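You operate a simulated robot arm through the tools that you are given. There is no shell and no other tool.

You are at the controls of a simulated robot arm. One attempt, no reset.

JOB
Stand bundle nine in the green trough, close the push plate up, lock it and clip both bundles together.
Fine: its thumb nut ends tight; use the blue clip.

The check looks at the end state, three seconds after you hand in, the way a careful person would. Anything else that was tipped, shoved, dropped, spilled or broken makes it a failure.

ROBOT AND FRAMES
A 7-joint arm with a two-finger parallel gripper, fixed in place. Base frame: the origin is at the foot of the arm, x ahead of it, y to its left, z up; the work surface is at about z = 90. Readings come in cm, rad, newtons and seconds.
With the tool pointing down near the work surface it reaches from about 10 to 64 cm from the base axis. Its first joint turns from -1.152 to 1.152 rad. Payload 1.57 kg.
The tool frame sits at the grasp point between the pads (the TCP): z along the fingers, y along the line on which they close. The tips reach 3 cm beyond it. Largest opening 8 cm; finger width 1.7, thickness 1.2; the body of the gripper, 4 by 8.2 cm, starts 8 cm behind the TCP.
Orientation is told as [roll, pitch, yaw] about the base's x, y, z axes, in that order, counted from this pose: with the fingers straight down and closing along the base's y, the tool's x points along the base's -x, its y along +y and its z along -z.

CONTROLS
- The arm moves only by the tool play_rows. Its argument "moves" is a list of rows, each an object of numbers (a shift or turn left out is 0, a gripper value left out holds the last): "fingers": the opening in per cent of the stroke, from 0 (shut) to 100 (fully open); "x", "y", "z": the shift along the tool's x, y, z in cm; "ax", "ay", "az": the turn, a rotation vector about the tool's x, y, z in rad. In form: [{"fingers": .., "x": .., "y": .., "z": .., "ax": .., "ay": .., "az": ..}, ...]. A call has 1 to 20 rows; each row shifts and turns the commanded pose from where the row before left it, along the tool's axes as they then stand. Each row takes 0.2 s and may step no farther than 5 cm and 0.15 rad from the row before; otherwise, or with a gripper value out of range, the whole call is refused. A pose out of reach is approached as far as the arm can. The call stops where the force on the tool passes 90 N (or 10 N more than at its start, if that is more) or the arm is blocked; 0.2 s more then pass. The fingers move at their own pace (about 7.2 cm/s each) and stop on an object; they squeeze with about 24 N. The grip force told is the motor's: it shows also when the fingers shut on nothing. Time passes only in rows, and 0.2 s behind the last, so rows that do not move let the fingers close. The reply holds the time, the measured pose of the TCP, the force on the tool along the base axes, the opening and the grip force, in the units named above and with some noise, with the torque about the TCP (base axes, N m) and any sound that the robot's microphone picked up, and new pictures: "pictures" is both (left out), scene, wrist or none.
- Cameras (640 x 400 px; columns grow to the right, rows downward): "scene" is fixed at [4.36, 42.42, 141.81]; the picture's right is [-0.86, -0.51, 0.00], its down [-0.26, 0.45, -0.86] and it looks along [0.43, -0.74, -0.52] (base axes); focal length 315 px, centre (320, 200). "wrist" rides on the gripper at [7.2, -0.7, -12.2] in the tool frame; the picture's right is [0.09, 1.00, 0.00], its down [-0.84, 0.08, -0.54] and it looks along [-0.54, 0.05, 0.84] (tool axes); focal length 238 px, centre (320, 200). There is no depth. A picture from a camera that has moved, and an enlarged one, comes with that camera's place and axes in the base frame and with its lens. The place of the scene camera against the robot may be out by one fixed shift of up to 1.2 cm in any direction.
- zoom(camera, box): a new picture of the part [left, top, right, bottom] of that camera's present view, enlarged. It takes no simulated time.
- hand_in(): hands the job in; it is judged then, once.

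Places have to be worked out from the pictures, the camera data and where the tool is seen. Open the gripper and draw the arm clear of the work before you hand the job in, unless the task says otherwise.

The tools are called after "Call:" as name(argument=value, ...) on one line, values as JSON. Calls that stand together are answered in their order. play_rows: Moves the arm, as the interface text tells. Its arguments: {"type":"object","properties":{"moves":{"type":"array"},"pictures":{"type":"string","enum":["both","scene","wrist","none"]}},"required":["moves"]} The other tools are called the same way: zoom (camera, box) takes an enlarged picture of a part of a camera's view; hand_in () hands the job in.

At the start:

```text
clock: 0.0
eef_pos: [36.89, -10.75, 122.93]
tool_rot: [0.001, 0.0, 0.0]
force: [-0.7, 0.0, -0.2]
moment: [-0.04, 0.0, 0.0]
opening: 8.0
finger_force: 0.1
```

scene: 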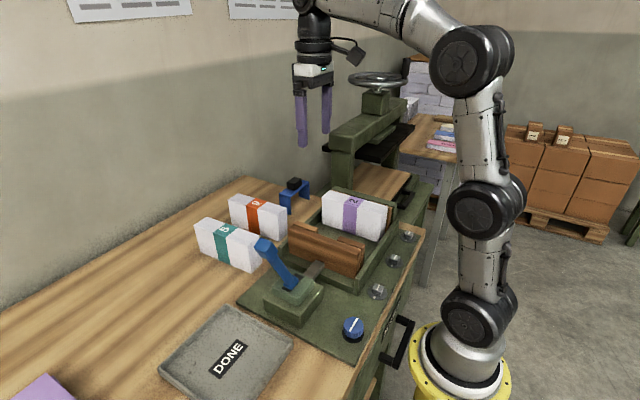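
wrist: 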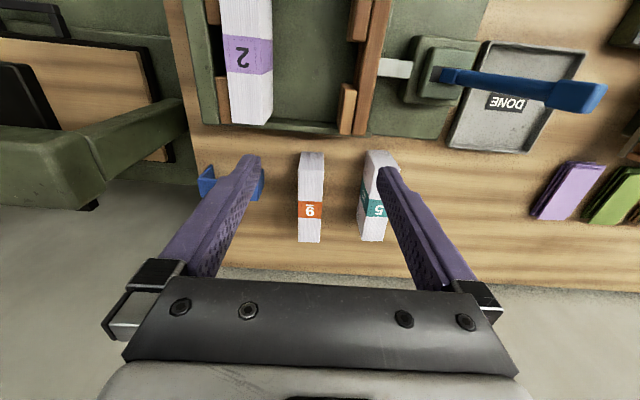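

I'll look closer at the scene first, before moving: the trough, the bundles (labels 9/6 and 5), the clip and the knobs.

Call:
zoom(camera="scene", box=[180, 160, 440, 350])

Call:
zoom(camera="wrist", box=[180, 0, 420, 150])

Call:
zoom(camera="wrist", box=[180, 130, 420, 280])

Call:
zoom(camera="wrist", box=[360, 0, 640, 240])

Call:
zoom(camera="scene", box=[270, 160, 350, 220])

Call:
zoom(camera="scene", box=[240, 230, 420, 350])

```text
2.11 times, centred on (310, 255) of scene
camera zoom: at [4.36, 42.42, 141.81], right [-0.86, -0.51, 0.0], down [-0.26, 0.45, -0.86], along [0.43, -0.74, -0.52], focal length 662 px, centre (341, 84)
```

zoom: 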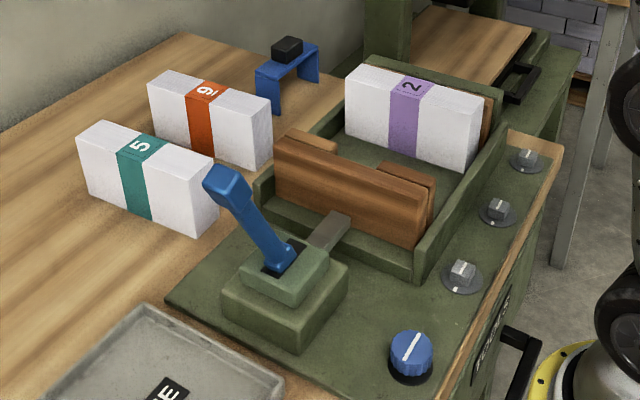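

```text
2.67 times, centred on (300, 75) of wrist
camera zoom: at [29.91, -11.39, 135.15], right [-0.09, 1.0, 0.0], down [0.84, 0.08, 0.54], along [0.54, 0.05, -0.84], focal length 636 px, centre (373, 533)
```

zoom: 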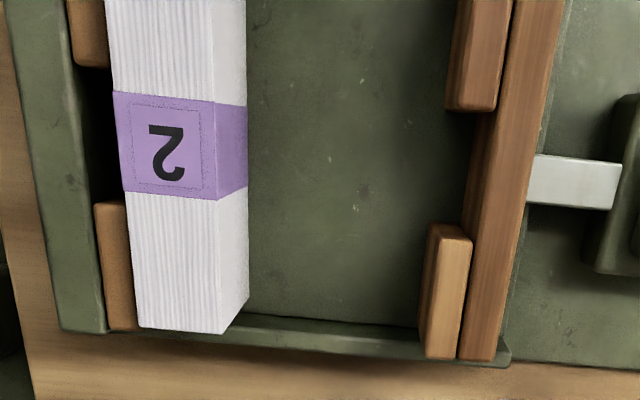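

```text
2.67 times, centred on (300, 205) of wrist
camera zoom: at [29.91, -11.39, 135.15], right [-0.09, 1.0, 0.0], down [0.84, 0.08, 0.54], along [0.54, 0.05, -0.84], focal length 636 px, centre (373, 187)
```

zoom: 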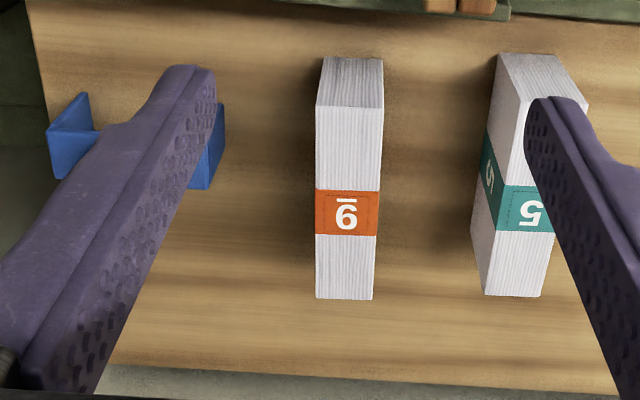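

```text
1.67 times, centred on (500, 120) of wrist
camera zoom: at [29.91, -11.39, 135.15], right [-0.09, 1.0, 0.0], down [0.84, 0.08, 0.54], along [0.54, 0.05, -0.84], focal length 397 px, centre (20, 333)
```

zoom: 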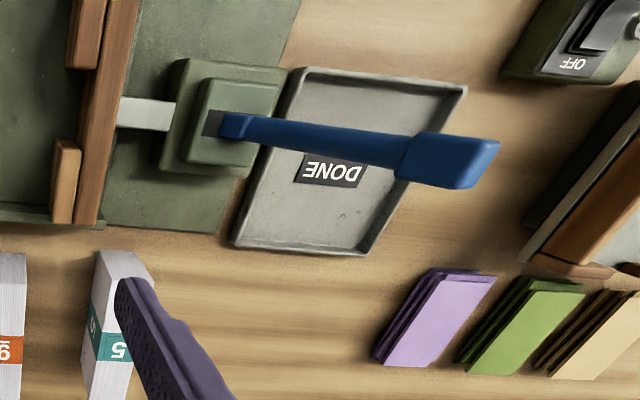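

```text
6.67 times, centred on (310, 190) of scene
camera zoom: at [4.36, 42.42, 141.81], right [-0.86, -0.51, 0.0], down [-0.26, 0.45, -0.86], along [0.43, -0.74, -0.52], focal length 2098 px, centre (387, 267)
```

zoom: 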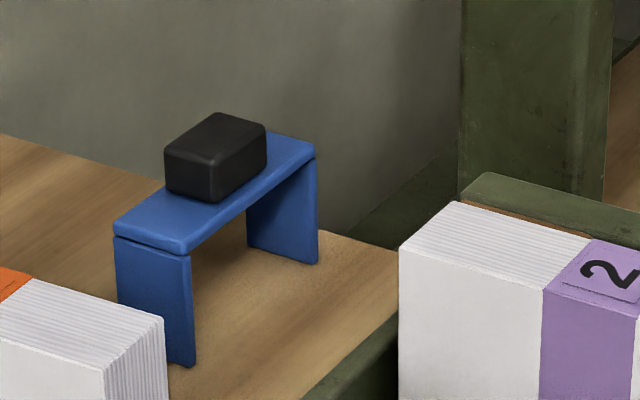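

```text
3.33 times, centred on (330, 290) of scene
camera zoom: at [4.36, 42.42, 141.81], right [-0.86, -0.51, 0.0], down [-0.26, 0.45, -0.86], along [0.43, -0.74, -0.52], focal length 1049 px, centre (287, -100)
```

zoom: 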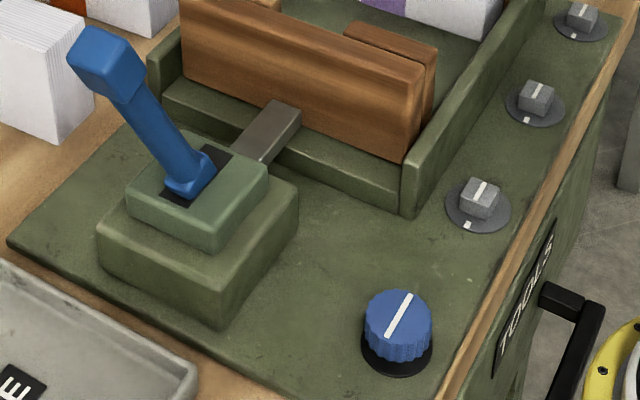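

The glyph on the orange bundle needs reading carefully (6 vs 9 with underline), so I zoom further there and on the knobs and the far table.

Call:
zoom(camera="wrist", box=[290, 190, 330, 225])

Call:
zoom(camera="scene", box=[225, 190, 290, 240])

Call:
zoom(camera="scene", box=[330, 220, 430, 350])

Call:
zoom(camera="scene", box=[320, 60, 480, 200])

Call:
zoom(camera="scene", box=[0, 290, 320, 400])

Call:
zoom(camera="wrist", box=[0, 0, 200, 200])

Call:
zoom(camera="scene", box=[60, 0, 310, 60])

```text
11.43 times, centred on (310, 208) of wrist
camera zoom: at [29.91, -11.39, 135.15], right [-0.09, 1.0, 0.0], down [0.84, 0.08, 0.54], along [0.54, 0.05, -0.84], focal length 2724 px, centre (434, 114)
```

zoom: 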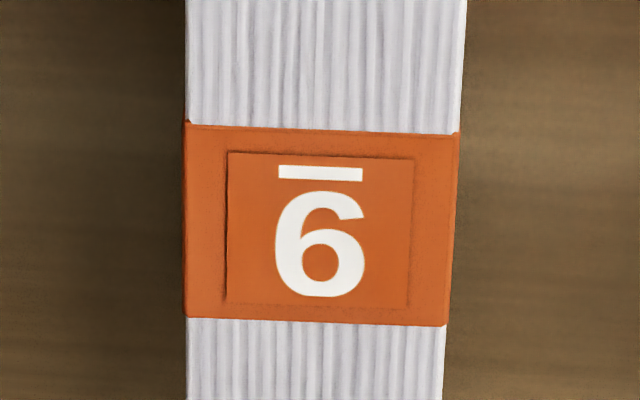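

```text
8.00 times, centred on (258, 215) of scene
camera zoom: at [4.36, 42.42, 141.81], right [-0.86, -0.51, 0.0], down [-0.26, 0.45, -0.86], along [0.43, -0.74, -0.52], focal length 2518 px, centre (820, 80)
```

zoom: 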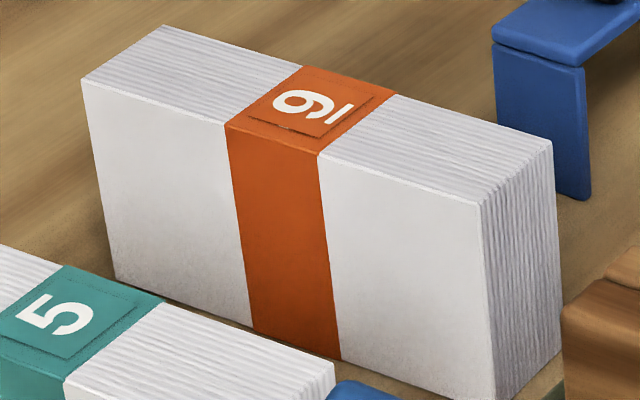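

```text
3.08 times, centred on (380, 285) of scene
camera zoom: at [4.36, 42.42, 141.81], right [-0.86, -0.51, 0.0], down [-0.26, 0.45, -0.86], along [0.43, -0.74, -0.52], focal length 968 px, centre (135, -62)
```

zoom: 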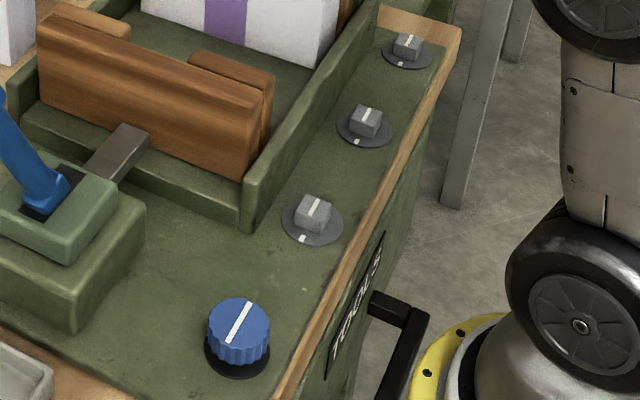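

```text
2.86 times, centred on (400, 130) of scene
camera zoom: at [4.36, 42.42, 141.81], right [-0.86, -0.51, 0.0], down [-0.26, 0.45, -0.86], along [0.43, -0.74, -0.52], focal length 899 px, centre (91, 400)
```

zoom: 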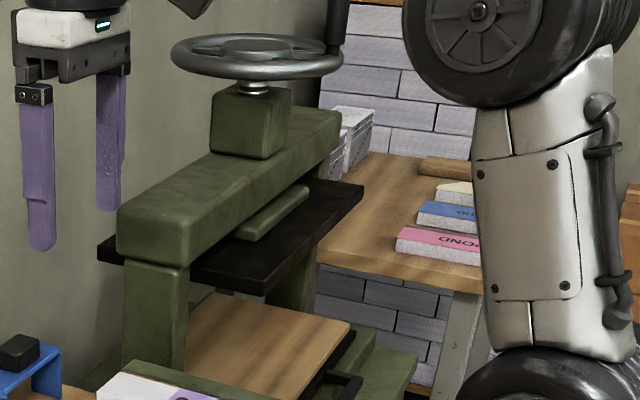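

```text
2.00 times, centred on (160, 345) of scene
camera zoom: at [4.36, 42.42, 141.81], right [-0.86, -0.51, 0.0], down [-0.26, 0.45, -0.86], along [0.43, -0.74, -0.52], focal length 629 px, centre (640, -90)
```

zoom: 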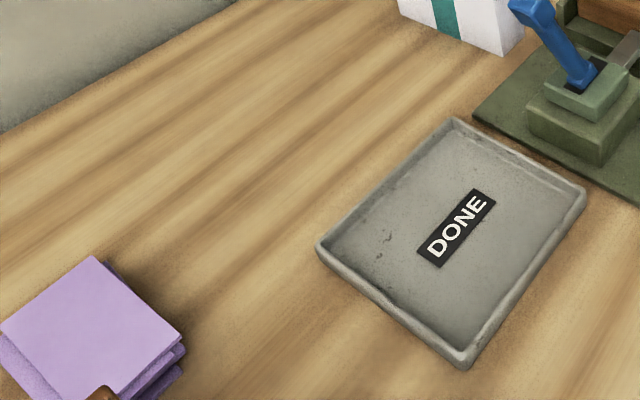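

```text
2.00 times, centred on (100, 100) of wrist
camera zoom: at [29.91, -11.39, 135.15], right [-0.09, 1.0, 0.0], down [0.84, 0.08, 0.54], along [0.54, 0.05, -0.84], focal length 477 px, centre (760, 400)
```

zoom: 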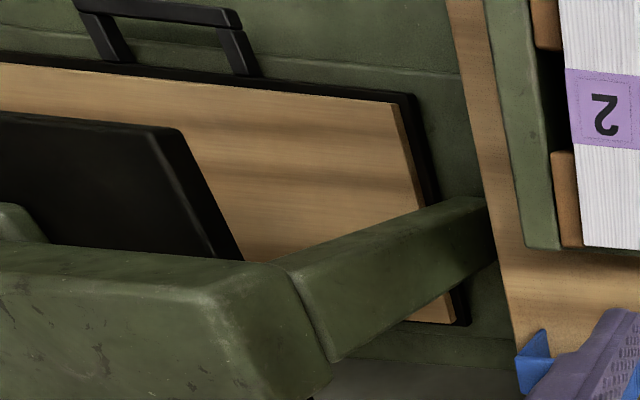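

```text
2.56 times, centred on (185, 30) of scene
camera zoom: at [4.36, 42.42, 141.81], right [-0.86, -0.51, 0.0], down [-0.26, 0.45, -0.86], along [0.43, -0.74, -0.52], focal length 806 px, centre (666, 635)
```

zoom: 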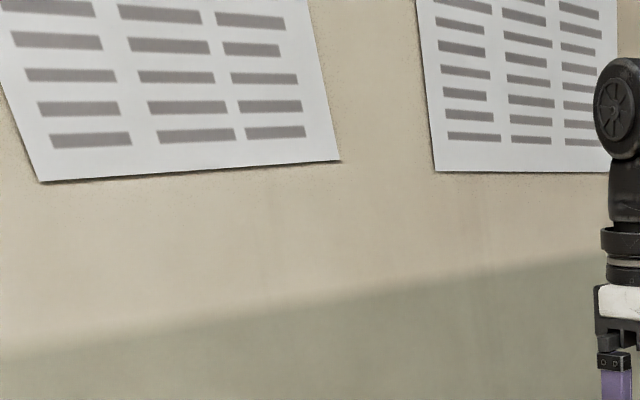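

The orange bundle reads 9 (underline under it once turned right way up), standing around (55.8, -10.9) with top at z≈98. I move the arm back and to the left, staying high, to look at the trough, lever and knobs from above.

Call:
play_rows(moves=[{"x": 4, "y": 2, "z": -1}, {"x": 4, "y": 2, "z": -1}, {"x": 4, "y": 3, "z": 0}, {"x": 3, "y": 3, "z": 0}, {}, {}])

```text
clock: 1.4
eef_pos: [21.81, -0.69, 124.88]
tool_rot: [0.001, -0.001, -0.002]
force: [0.3, 0.7, 0.1]
moment: [-0.01, -0.02, 0.0]
opening: 7.99
finger_force: 0.1
camera wrist: at [14.83, -1.3, 137.18], right [-0.09, 1.0, 0.0], down [0.84, 0.08, 0.54], along [0.54, 0.05, -0.84], focal length 238 px, centre (320, 200)
```

scene: 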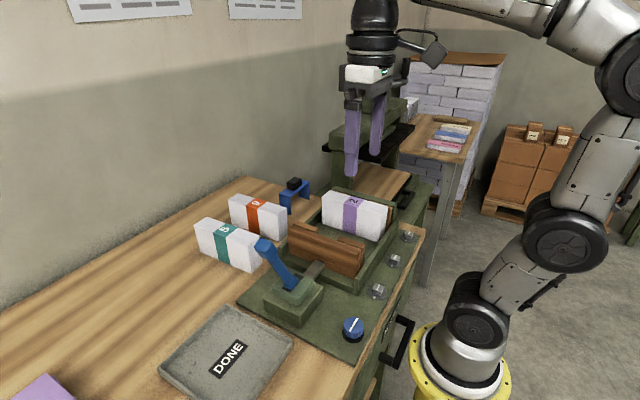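
wrist: 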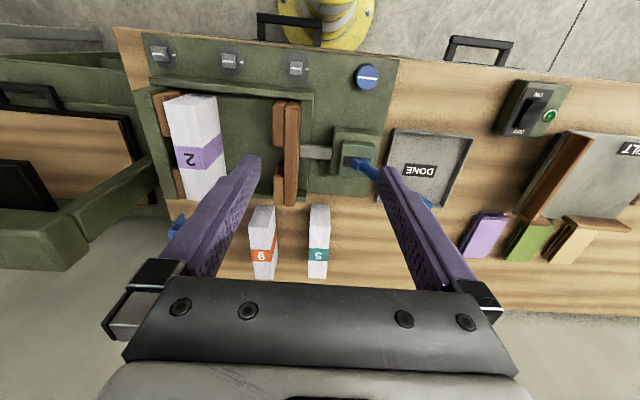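

Good overview; I zoom on the knobs and the lever/plate from here.

Call:
zoom(camera="wrist", box=[120, 20, 420, 120])

Call:
zoom(camera="wrist", box=[250, 40, 400, 110])

Call:
zoom(camera="wrist", box=[140, 70, 400, 220])

Call:
zoom(camera="wrist", box=[480, 60, 640, 160])

```text
2.13 times, centred on (270, 70) of wrist
camera zoom: at [14.83, -1.3, 137.18], right [-0.09, 1.0, 0.0], down [0.84, 0.08, 0.54], along [0.54, 0.05, -0.84], focal length 508 px, centre (427, 477)
```

zoom: 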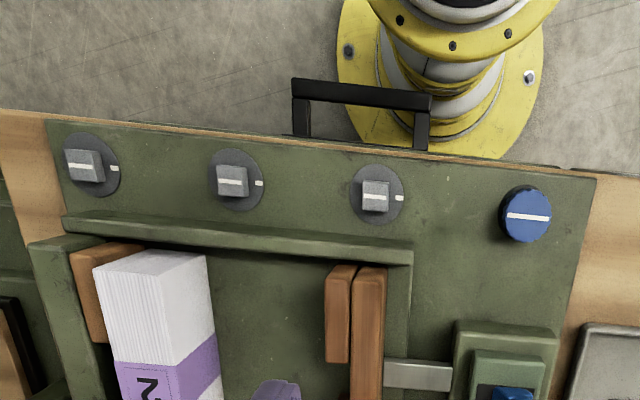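

```text
4.27 times, centred on (325, 75) of wrist
camera zoom: at [14.83, -1.3, 137.18], right [-0.09, 1.0, 0.0], down [0.84, 0.08, 0.54], along [0.54, 0.05, -0.84], focal length 1017 px, centre (299, 733)
```

zoom: 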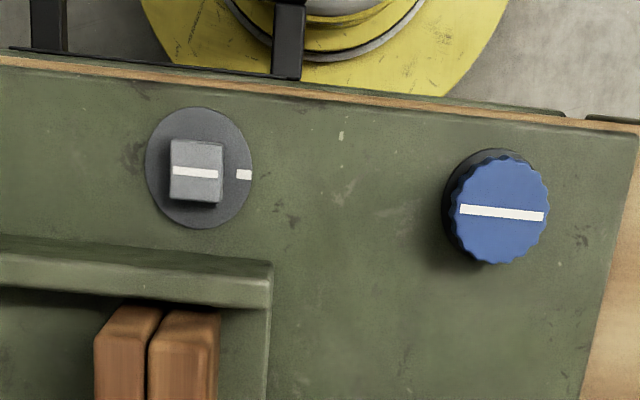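

```text
2.46 times, centred on (270, 145) of wrist
camera zoom: at [14.83, -1.3, 137.18], right [-0.09, 1.0, 0.0], down [0.84, 0.08, 0.54], along [0.54, 0.05, -0.84], focal length 587 px, centre (443, 335)
```

zoom: 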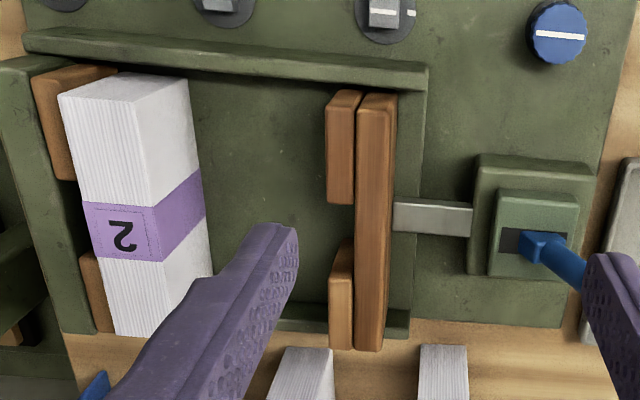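

```text
4.00 times, centred on (560, 110) of wrist
camera zoom: at [14.83, -1.3, 137.18], right [-0.09, 1.0, 0.0], down [0.84, 0.08, 0.54], along [0.54, 0.05, -0.84], focal length 953 px, centre (-640, 560)
```

zoom: 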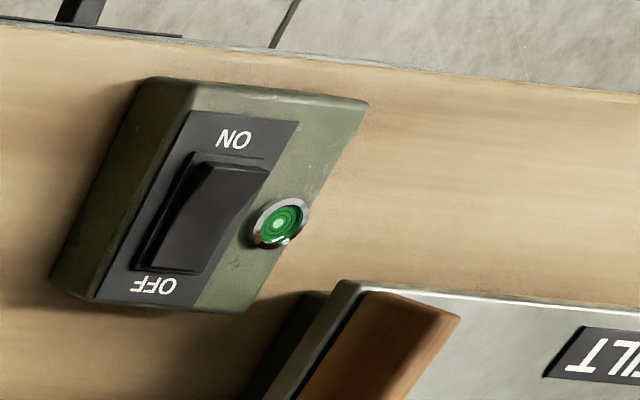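

The blue knurled knob at about (17.5, 8) is the thumb nut, and the grey knobs must stay untouched; the trough runs along y with bundle 2 against the fixed fence and the pads facing it. I now travel high to above bundle nine and take a closer look.

Call:
play_rows(moves=[{"x": -4.5, "y": -1.4}, {"x": -4.5, "y": -1.4}, {"x": -4.5, "y": -1.4}, {"x": -4.5, "y": -1.4}, {"x": -4.5, "y": -1.4}, {"x": -4.5, "y": -1.4}, {"x": -4.5, "y": -1.4, "z": 2}, {"x": -2.5, "y": -0.4, "z": 4}, {"z": 4}, {}, {}])

```text
refused: row 7 steps farther than a row can; nothing moved
```

The step limit was exceeded by one row; I resend with smaller steps.

Call:
play_rows(moves=[{"x": -4.5, "y": -1.4}, {"x": -4.5, "y": -1.4}, {"x": -4.5, "y": -1.4}, {"x": -4.5, "y": -1.4}, {"x": -4.5, "y": -1.4}, {"x": -4.5, "y": -1.4}, {"x": -4, "y": -1.4, "z": 2}, {"x": -2.5, "y": -0.4, "z": 4}, {"x": -0.5, "z": 4}, {}, {}])

```text
clock: 3.8
eef_pos: [53.19, -10.02, 113.45]
tool_rot: [0.0, 0.0, 0.0]
force: [-0.5, 0.0, -0.7]
moment: [-0.01, 0.01, 0.01]
opening: 8.01
finger_force: 0.0
out of reach, approached as far as the arm can: row 6, 7
camera wrist: at [46.08, -10.71, 125.64], right [-0.09, 1.0, 0.0], down [0.84, 0.08, 0.54], along [0.54, 0.05, -0.84], focal length 238 px, centre (320, 200)
```

scene: 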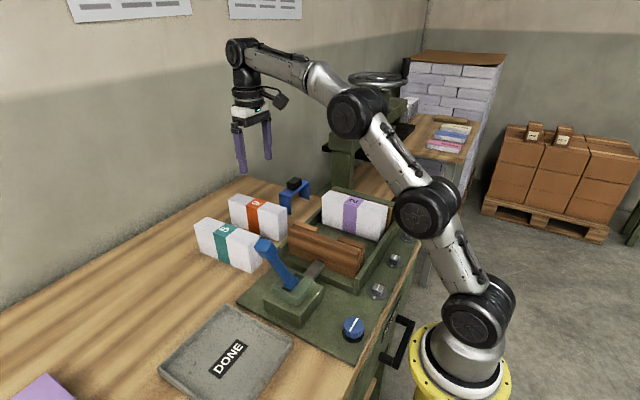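
wrist: 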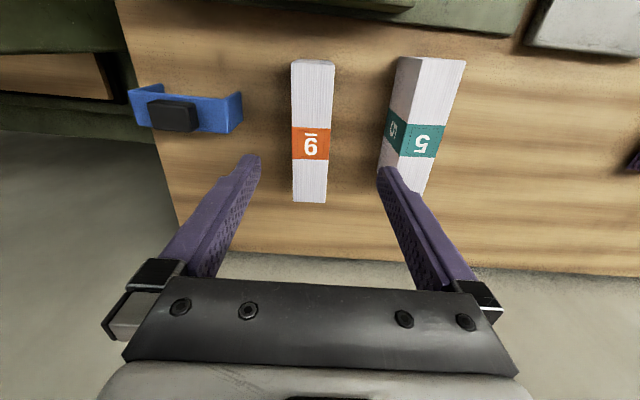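

Now a closer look at bundle nine and the clip from this pose.

Call:
zoom(camera="wrist", box=[270, 40, 460, 220])

Call:
zoom(camera="wrist", box=[110, 60, 260, 160])

```text
2.22 times, centred on (365, 130) of wrist
camera zoom: at [46.08, -10.71, 125.64], right [-0.09, 1.0, 0.0], down [0.84, 0.08, 0.54], along [0.54, 0.05, -0.84], focal length 530 px, centre (220, 356)
```

zoom: 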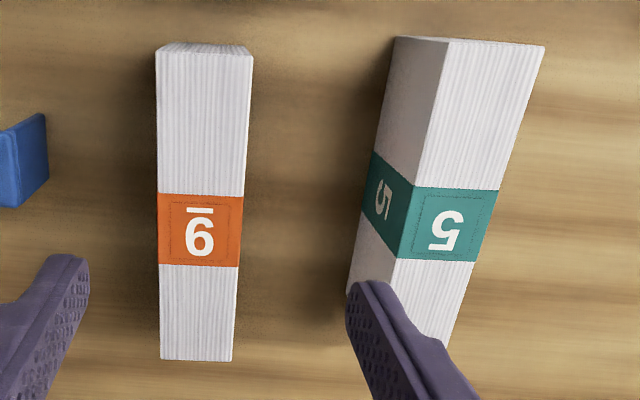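

```text
4.00 times, centred on (185, 110) of wrist
camera zoom: at [46.08, -10.71, 125.64], right [-0.09, 1.0, 0.0], down [0.84, 0.08, 0.54], along [0.54, 0.05, -0.84], focal length 953 px, centre (860, 560)
```

zoom: 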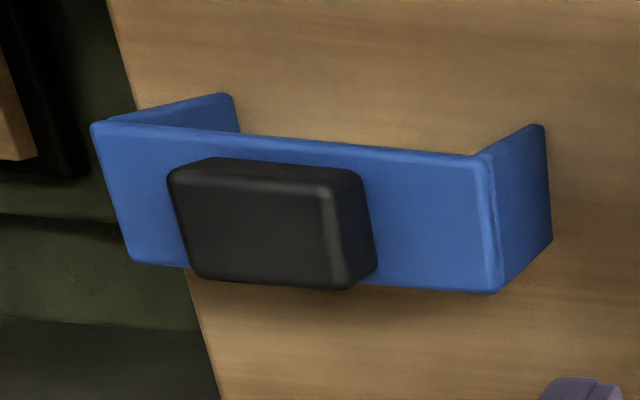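

Bundle nine: centre ≈ (55.95, -10.9), yaw ≈ +0.047 rad, 4.3 thick, top z≈98.2. I align over it with matching yaw and descend partly.

Call:
play_rows(moves=[{"x": -2.7, "y": -0.9, "az": -0.047}, {"z": 4}, {"z": 4}, {}, {}])

```text
clock: 5.0
eef_pos: [55.88, -11.06, 105.55]
tool_rot: [0.0, 0.0, 0.049]
force: [-0.7, -0.6, 0.2]
moment: [-0.03, 0.0, 0.01]
opening: 8.02
finger_force: 0.1
camera wrist: at [48.84, -11.94, 117.76], right [-0.14, 0.99, 0.0], down [0.83, 0.12, 0.54], along [0.54, 0.08, -0.84], focal length 238 px, centre (320, 200)
```

scene: 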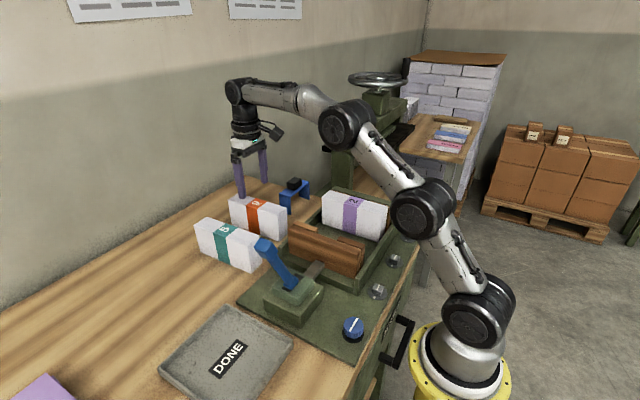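
wrist: 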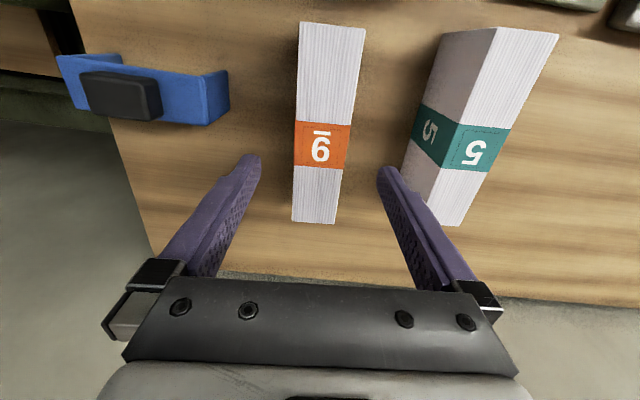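

The bundle sits centred between the fingers; I descend to TCP z≈95 and close.

Call:
play_rows(moves=[{"z": 4}, {"z": 4}, {"z": 2.4}, {}, {"fingers": 0}, {}, {}, {}])

```text
clock: 6.8
eef_pos: [55.84, -11.0, 95.04]
tool_rot: [0.001, -0.001, 0.046]
force: [1.4, 1.4, -0.5]
moment: [0.01, -0.15, 0.06]
opening: 4.39
finger_force: 24.3
camera wrist: at [48.91, -11.95, 107.34], right [-0.14, 0.99, 0.0], down [0.83, 0.12, 0.54], along [0.54, 0.08, -0.84], focal length 238 px, centre (320, 200)
```

scene: 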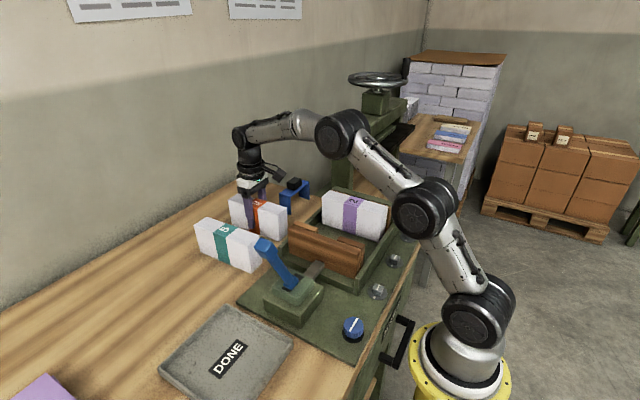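
wrist: 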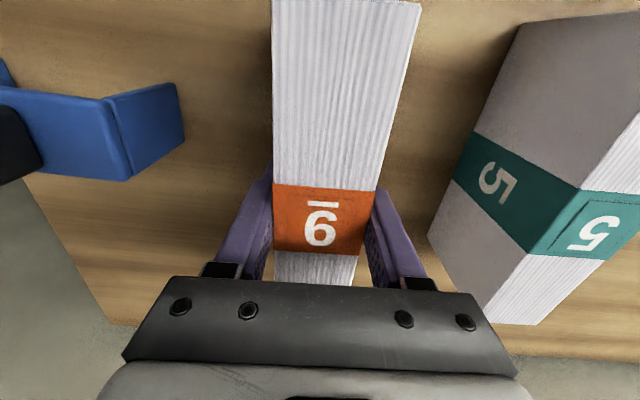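

Gripped (4.39 cm). I lift straight up, square the yaw to zero and carry it back over the trough.

Call:
play_rows(moves=[{"z": -3}, {"z": -4}, {"z": -4}, {"z": -4}, {"az": 0.047}, {"x": 4, "y": -0.5}, {"x": 4, "y": -0.5}, {"x": 4, "y": -0.5}, {"x": 4, "y": -0.5}, {"x": 4, "y": -0.5}, {"x": 3.65, "y": -0.5}, {}, {}])

```text
clock: 9.6
eef_pos: [32.17, -14.03, 110.16]
tool_rot: [0.0, 0.0, -0.001]
force: [-0.6, 0.1, -3.7]
moment: [0.02, -0.01, 0.0]
opening: 4.41
finger_force: 24.2
camera wrist: at [25.17, -14.69, 122.37], right [-0.09, 1.0, 0.0], down [0.84, 0.08, 0.54], along [0.54, 0.05, -0.84], focal length 238 px, centre (320, 200)
```

scene: 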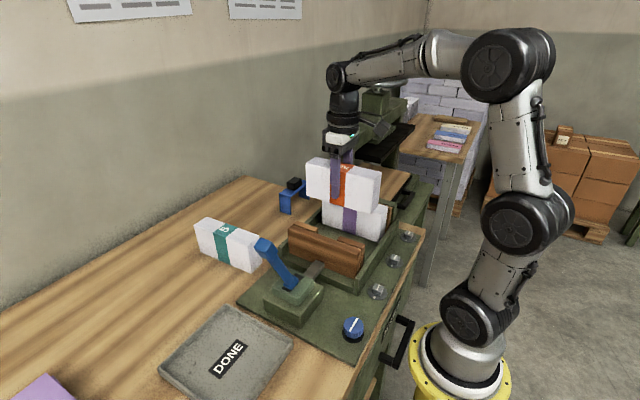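
wrist: 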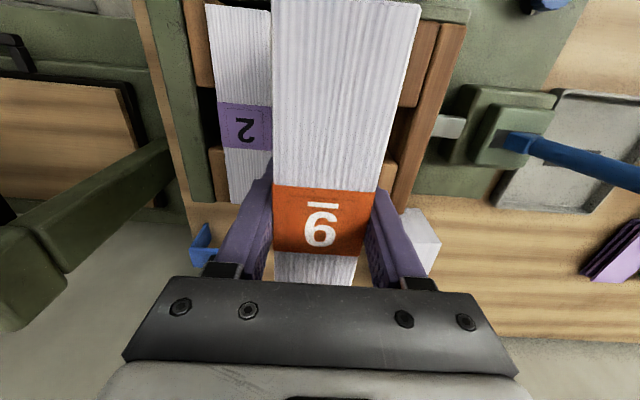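

Bundle is held about 9 cm above the trough. I zoom to check clearances to bundle 2, the pads and the trough walls before lowering.

Call:
zoom(camera="wrist", box=[170, 0, 480, 220])

Call:
zoom(camera="scene", box=[270, 140, 440, 290])

```text
1.82 times, centred on (325, 110) of wrist
camera zoom: at [25.17, -14.69, 122.37], right [-0.09, 1.0, 0.0], down [0.84, 0.08, 0.54], along [0.54, 0.05, -0.84], focal length 433 px, centre (311, 364)
```

zoom: 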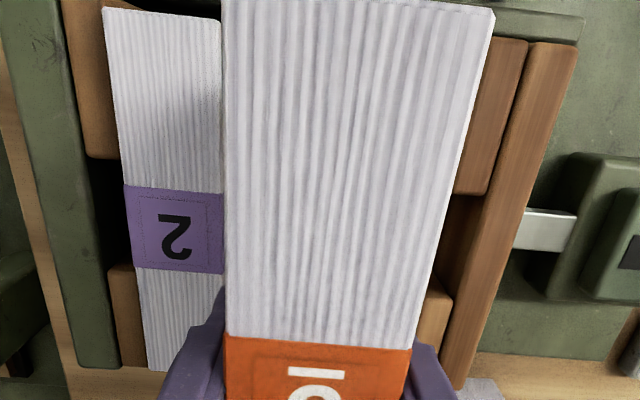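

```text
2.67 times, centred on (355, 215) of scene
camera zoom: at [4.36, 42.41, 141.81], right [-0.86, -0.51, 0.0], down [-0.26, 0.45, -0.86], along [0.43, -0.74, -0.52], focal length 839 px, centre (227, 160)
```

zoom: 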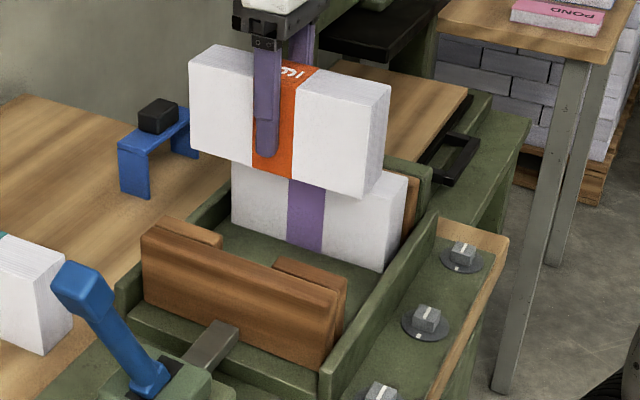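

Clearances look fine: bundle 2's face is near y≈-18.9, pads near -7, bundle nine at -14 ±2.2, x centred on bundle 2. I lower most of the way, then creep to contact.

Call:
play_rows(moves=[{"z": 4}, {"z": 4}, {"z": 3}, {"z": 1}, {}, {}])

```text
clock: 11.0
eef_pos: [32.18, -14.0, 98.08]
tool_rot: [0.0, 0.001, 0.0]
force: [0.4, 0.3, -1.5]
moment: [0.01, -0.15, -0.02]
opening: 4.4
finger_force: 23.6
camera wrist: at [25.15, -14.63, 110.31], right [-0.09, 1.0, 0.0], down [0.84, 0.08, 0.54], along [0.54, 0.05, -0.84], focal length 238 px, centre (320, 200)
```

scene: 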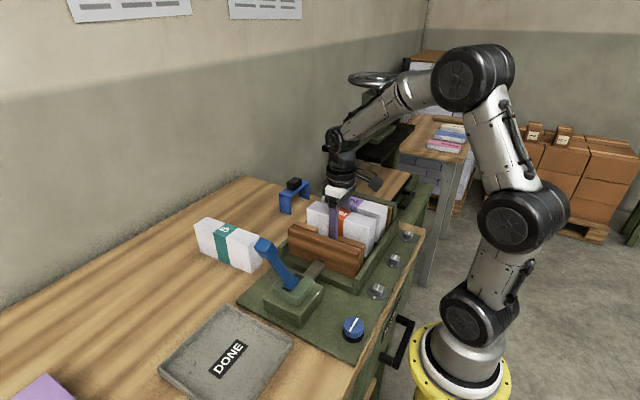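
wrist: 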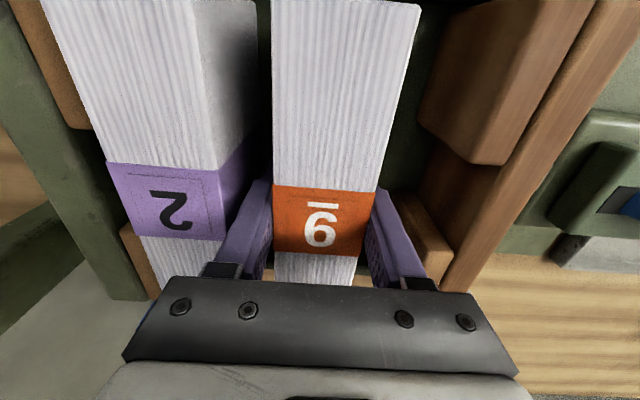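

Not clearly in contact yet (force z still small). I creep down in small steps.

Call:
play_rows(moves=[{"z": 0.4}, {"z": 0.4}, {}, {}], pictures="none")

```text
clock: 12.0
eef_pos: [32.18, -13.92, 97.11]
tool_rot: [0.001, 0.0, 0.0]
force: [3.6, -1.3, 5.5]
moment: [-0.13, -0.83, -0.13]
opening: 4.42
finger_force: 24.2
```

Contact is felt (about 9 N up, off toward the far end); I check the picture for how it sits.

Call:
zoom(camera="scene", box=[280, 170, 440, 290])

Call:
zoom(camera="wrist", box=[100, 0, 500, 280])

```text
3.33 times, centred on (360, 230) of scene
camera zoom: at [4.36, 42.41, 141.81], right [-0.86, -0.51, 0.0], down [-0.26, 0.45, -0.86], along [0.43, -0.74, -0.52], focal length 1049 px, centre (187, 100)
```

zoom: 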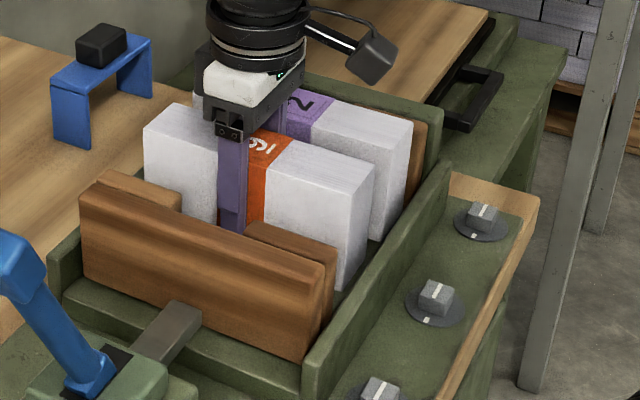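

```text
1.43 times, centred on (300, 140) of wrist
camera zoom: at [25.13, -14.63, 109.4], right [-0.09, 1.0, 0.0], down [0.84, 0.08, 0.54], along [0.54, 0.05, -0.84], focal length 340 px, centre (349, 286)
```

zoom: 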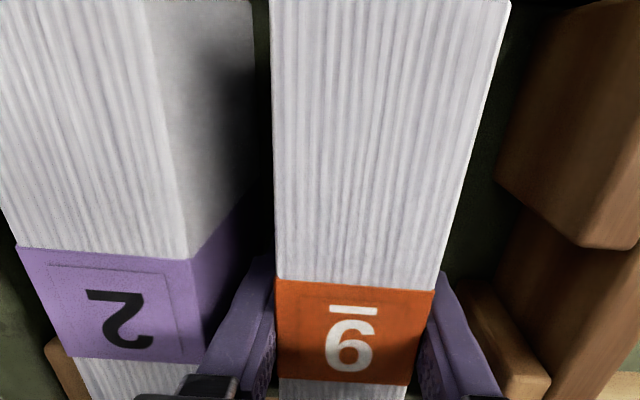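

The torque suggests contact at the far (+x) end first; I look closer at whether the bundle is level and clear of the far wall.

Call:
zoom(camera="scene", box=[290, 185, 410, 260])

Call:
zoom(camera="wrist", box=[250, 0, 480, 290])

```text
5.33 times, centred on (350, 222) of scene
camera zoom: at [4.36, 42.41, 141.81], right [-0.86, -0.51, 0.0], down [-0.26, 0.45, -0.86], along [0.43, -0.74, -0.52], focal length 1678 px, centre (160, 80)
```

zoom: 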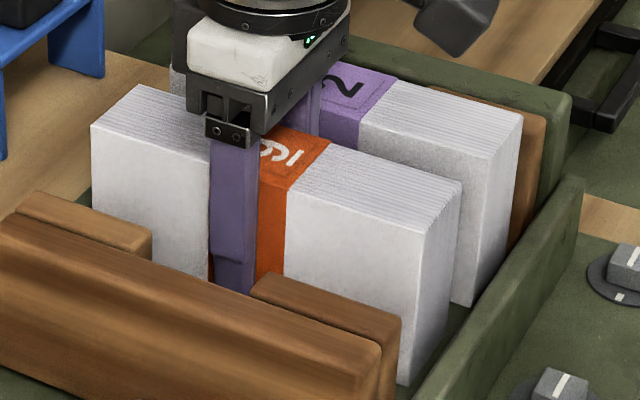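

```text
1.38 times, centred on (365, 145) of wrist
camera zoom: at [25.13, -14.63, 109.4], right [-0.09, 1.0, 0.0], down [0.84, 0.08, 0.54], along [0.54, 0.05, -0.84], focal length 329 px, centre (258, 276)
```

zoom: 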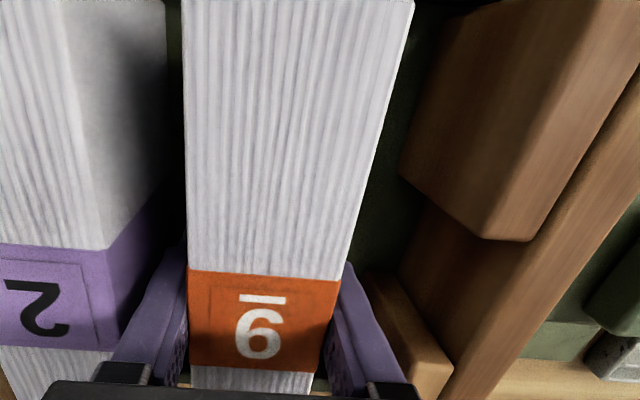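

Level and seated: bundle nine's top and bottom edges triangulate to the same heights as bundle 2's, near ends aligned. I open gently (leaving room to bundle 2) and raise a bit to check.

Call:
play_rows(moves=[{"fingers": 64}, {"fingers": 66}, {}, {"z": -2}, {"z": -4}, {"z": -4}, {"z": -4}, {}])

```text
clock: 13.8
eef_pos: [31.98, -13.94, 111.37]
tool_rot: [-0.001, 0.0, 0.0]
force: [-0.5, -0.7, 0.0]
moment: [-0.03, -0.05, 0.01]
opening: 5.29
finger_force: 0.1
camera wrist: at [25.1, -14.56, 123.56], right [-0.09, 1.0, 0.0], down [0.84, 0.08, 0.54], along [0.54, 0.05, -0.84], focal length 238 px, centre (320, 200)
```

scene: 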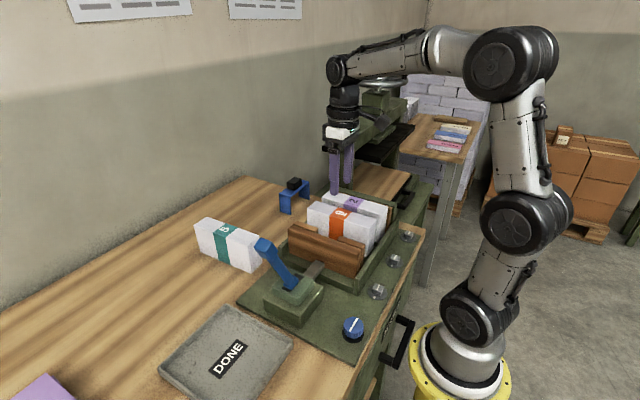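
wrist: 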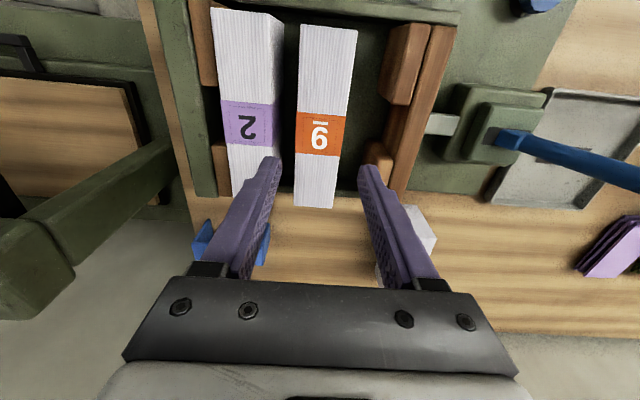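

Call:
zoom(camera="wrist", box=[180, 0, 480, 220])

Call:
zoom(camera="wrist", box=[440, 70, 640, 200])

Call:
zoom(camera="scene", box=[230, 190, 410, 330])

```text
1.82 times, centred on (330, 110) of wrist
camera zoom: at [25.1, -14.56, 123.56], right [-0.09, 1.0, 0.0], down [0.84, 0.08, 0.54], along [0.54, 0.05, -0.84], focal length 433 px, centre (302, 364)
```

zoom: 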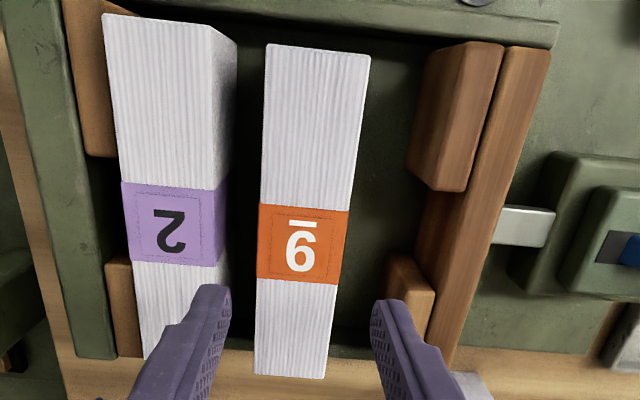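

```text
3.08 times, centred on (540, 135) of wrist
camera zoom: at [25.1, -14.56, 123.56], right [-0.09, 1.0, 0.0], down [0.84, 0.08, 0.54], along [0.54, 0.05, -0.84], focal length 733 px, centre (-357, 400)
```

zoom: 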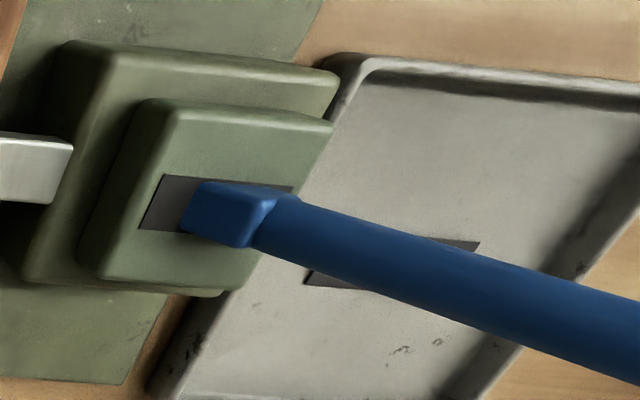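

```text
2.86 times, centred on (320, 260) of scene
camera zoom: at [4.36, 42.42, 141.81], right [-0.86, -0.51, 0.0], down [-0.26, 0.45, -0.86], along [0.43, -0.74, -0.52], focal length 899 px, centre (320, 29)
```

zoom: 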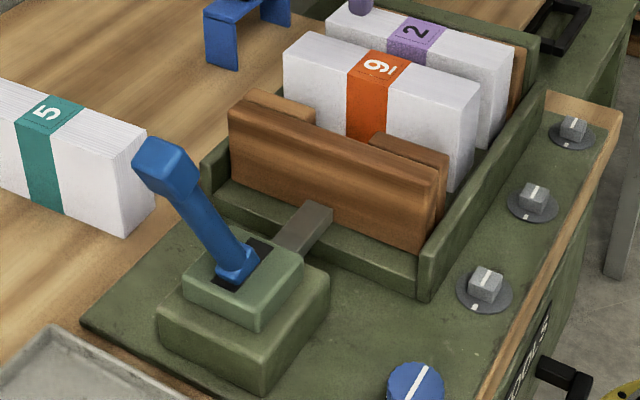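

I want to verify bundle nine sits flat and fully in the trough (the far end looks possibly slightly high), so I zoom in tight.

Call:
zoom(camera="scene", box=[295, 185, 405, 260])

Call:
zoom(camera="wrist", box=[270, 150, 380, 230])

Call:
zoom(camera="wrist", box=[190, 0, 400, 110])

```text
5.33 times, centred on (350, 222) of scene
camera zoom: at [4.36, 42.42, 141.81], right [-0.86, -0.51, 0.0], down [-0.26, 0.45, -0.86], along [0.43, -0.74, -0.52], focal length 1678 px, centre (160, 80)
```

zoom: 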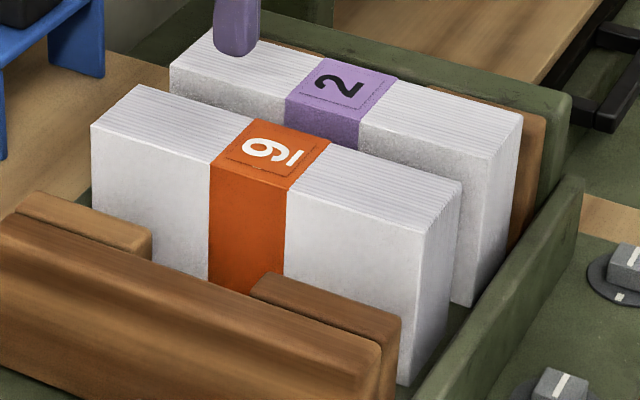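

```text
5.00 times, centred on (325, 190) of wrist
camera zoom: at [25.1, -14.56, 123.56], right [-0.09, 1.0, 0.0], down [0.84, 0.08, 0.54], along [0.54, 0.05, -0.84], focal length 1192 px, centre (295, 250)
```

zoom: 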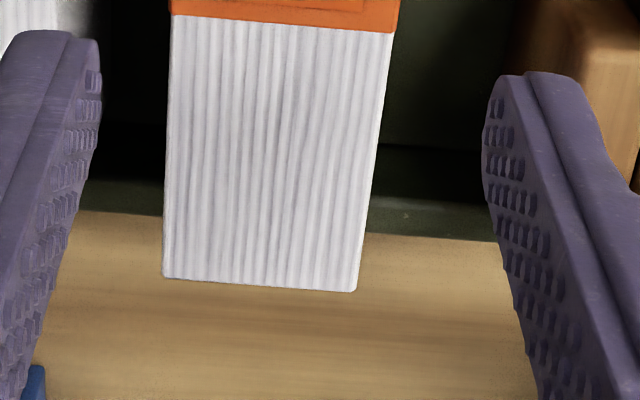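

```text
3.05 times, centred on (295, 55) of wrist
camera zoom: at [25.1, -14.56, 123.56], right [-0.09, 1.0, 0.0], down [0.84, 0.08, 0.54], along [0.54, 0.05, -0.84], focal length 726 px, centre (396, 642)
```

zoom: 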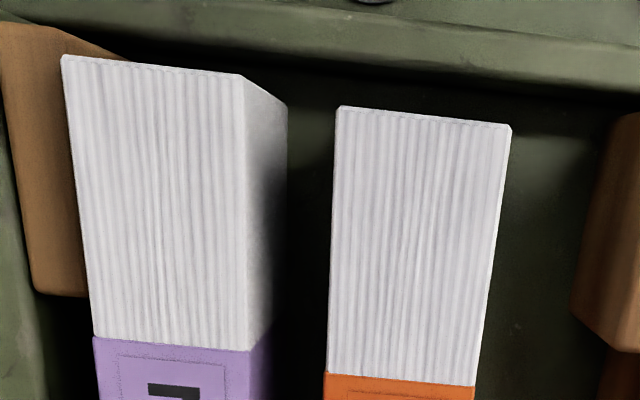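

Bundle nine is flat, inside the walls (x≈23.8–40.3, trough ≈22.4–41.7). Next the blue lever: its knob is around (31.6, 14.5, 110.5), leaning to +y with free slot toward -y. I rise, pass over it and take a look from its +y side.

Call:
play_rows(moves=[{"z": -4, "fingers": 0}, {"z": -4}, {"z": -3, "y": 2}, {"y": 4.7}, {"y": 4.7}, {"y": 4.7}, {"y": 4.7}, {"y": 4.7}, {"y": 4.7}, {"y": 4.7}, {}, {}])

```text
clock: 16.4
eef_pos: [32.18, 20.91, 122.24]
tool_rot: [0.0, -0.001, -0.001]
force: [-0.8, -0.4, -0.9]
moment: [0.0, 0.0, 0.0]
opening: 0.01
finger_force: 21.5
camera wrist: at [25.22, 20.23, 134.47], right [-0.09, 1.0, 0.0], down [0.84, 0.08, 0.54], along [0.54, 0.05, -0.84], focal length 238 px, centre (320, 200)
```

scene: 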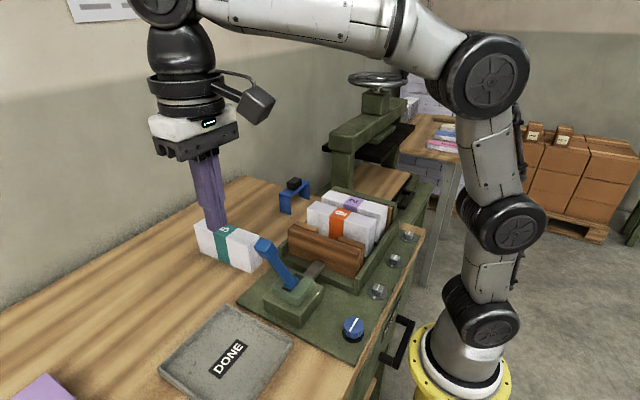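
wrist: 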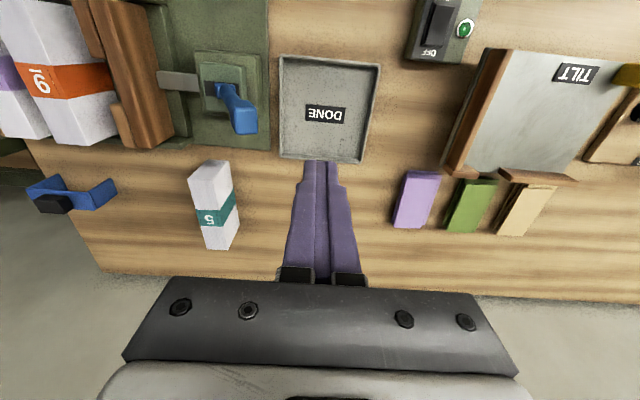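

Call:
zoom(camera="wrist", box=[150, 30, 290, 150])

Call:
zoom(camera="scene", box=[235, 225, 345, 325])

```text
3.33 times, centred on (220, 90) of wrist
camera zoom: at [25.22, 20.23, 134.47], right [-0.09, 1.0, 0.0], down [0.84, 0.08, 0.54], along [0.54, 0.05, -0.84], focal length 794 px, centre (653, 567)
```

zoom: 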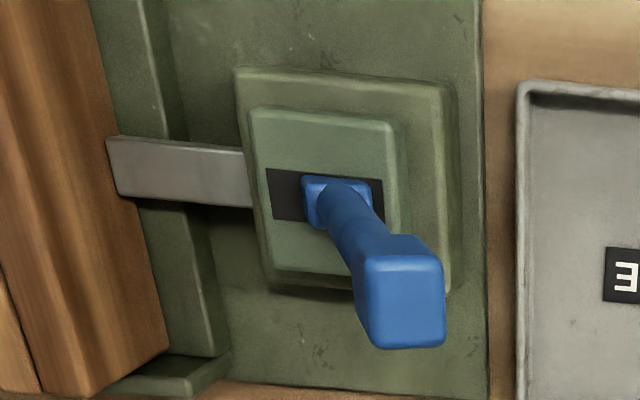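

```text
4.00 times, centred on (290, 275) of scene
camera zoom: at [4.36, 42.42, 141.81], right [-0.86, -0.51, 0.0], down [-0.26, 0.45, -0.86], along [0.43, -0.74, -0.52], focal length 1259 px, centre (440, -100)
```

zoom: 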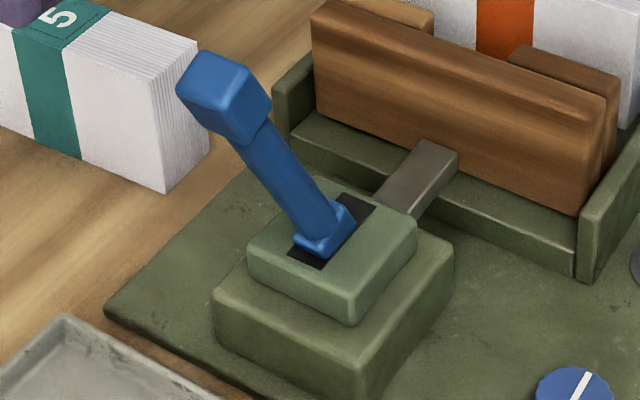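

The knob end is near (32, 13.3, 110), about 2.4 cm square. I lower the closed fingers on its +y side and begin pushing it toward -y slowly.

Call:
play_rows(moves=[{"x": 0.2, "z": 4.5}, {"z": 4.5}, {"z": 4.5}, {}, {"y": -2}, {"y": -1.5}, {"y": -1}, {"y": -1}, {"y": -1}, {}])

```text
clock: 18.6
eef_pos: [32.02, 14.33, 108.74]
tool_rot: [-0.001, -0.001, -0.002]
force: [0.5, 1.6, 0.6]
moment: [-0.05, 0.02, -0.02]
opening: 0.0
finger_force: 21.4
camera wrist: at [24.91, 13.75, 120.99], right [-0.09, 1.0, 0.0], down [0.84, 0.08, 0.54], along [0.54, 0.05, -0.84], focal length 238 px, centre (320, 200)
```

scene: 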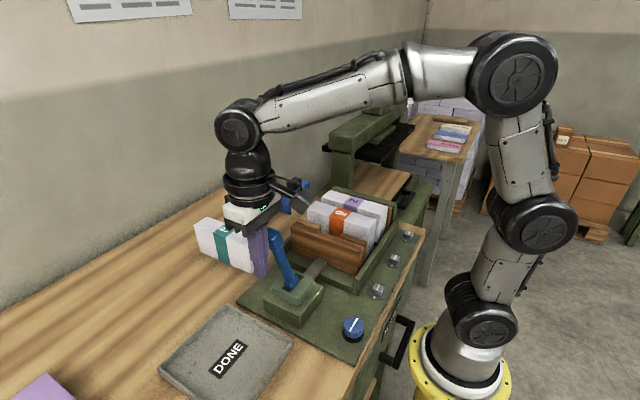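
wrist: 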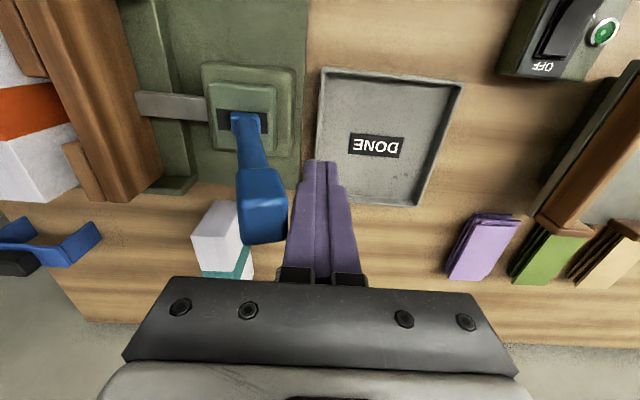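

The lever follows easily. I continue pushing in 1 cm steps.

Call:
play_rows(moves=[{"y": -1}, {"y": -1}, {"y": -1}, {"y": -1}, {"y": -1}, {}])

```text
clock: 20.0
eef_pos: [32.09, 9.4, 108.7]
tool_rot: [0.0, 0.001, 0.0]
force: [0.3, 0.5, -0.3]
moment: [-0.02, 0.0, 0.05]
opening: 0.02
finger_force: 21.7
camera wrist: at [24.97, 8.73, 120.98], right [-0.09, 1.0, 0.0], down [0.84, 0.08, 0.54], along [0.54, 0.05, -0.84], focal length 238 px, centre (320, 200)
```

scene: 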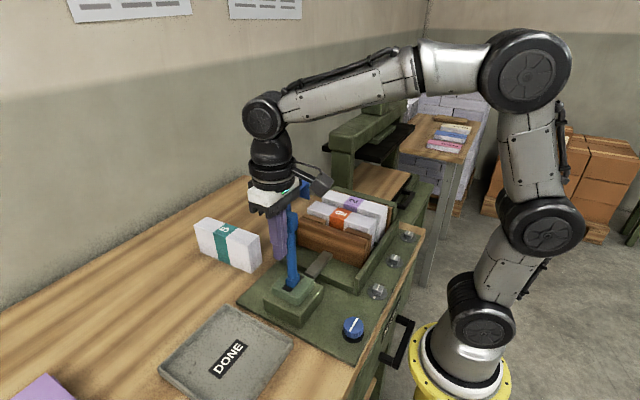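
wrist: 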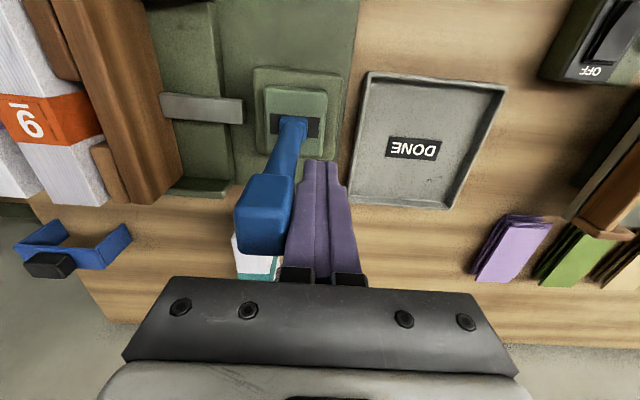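

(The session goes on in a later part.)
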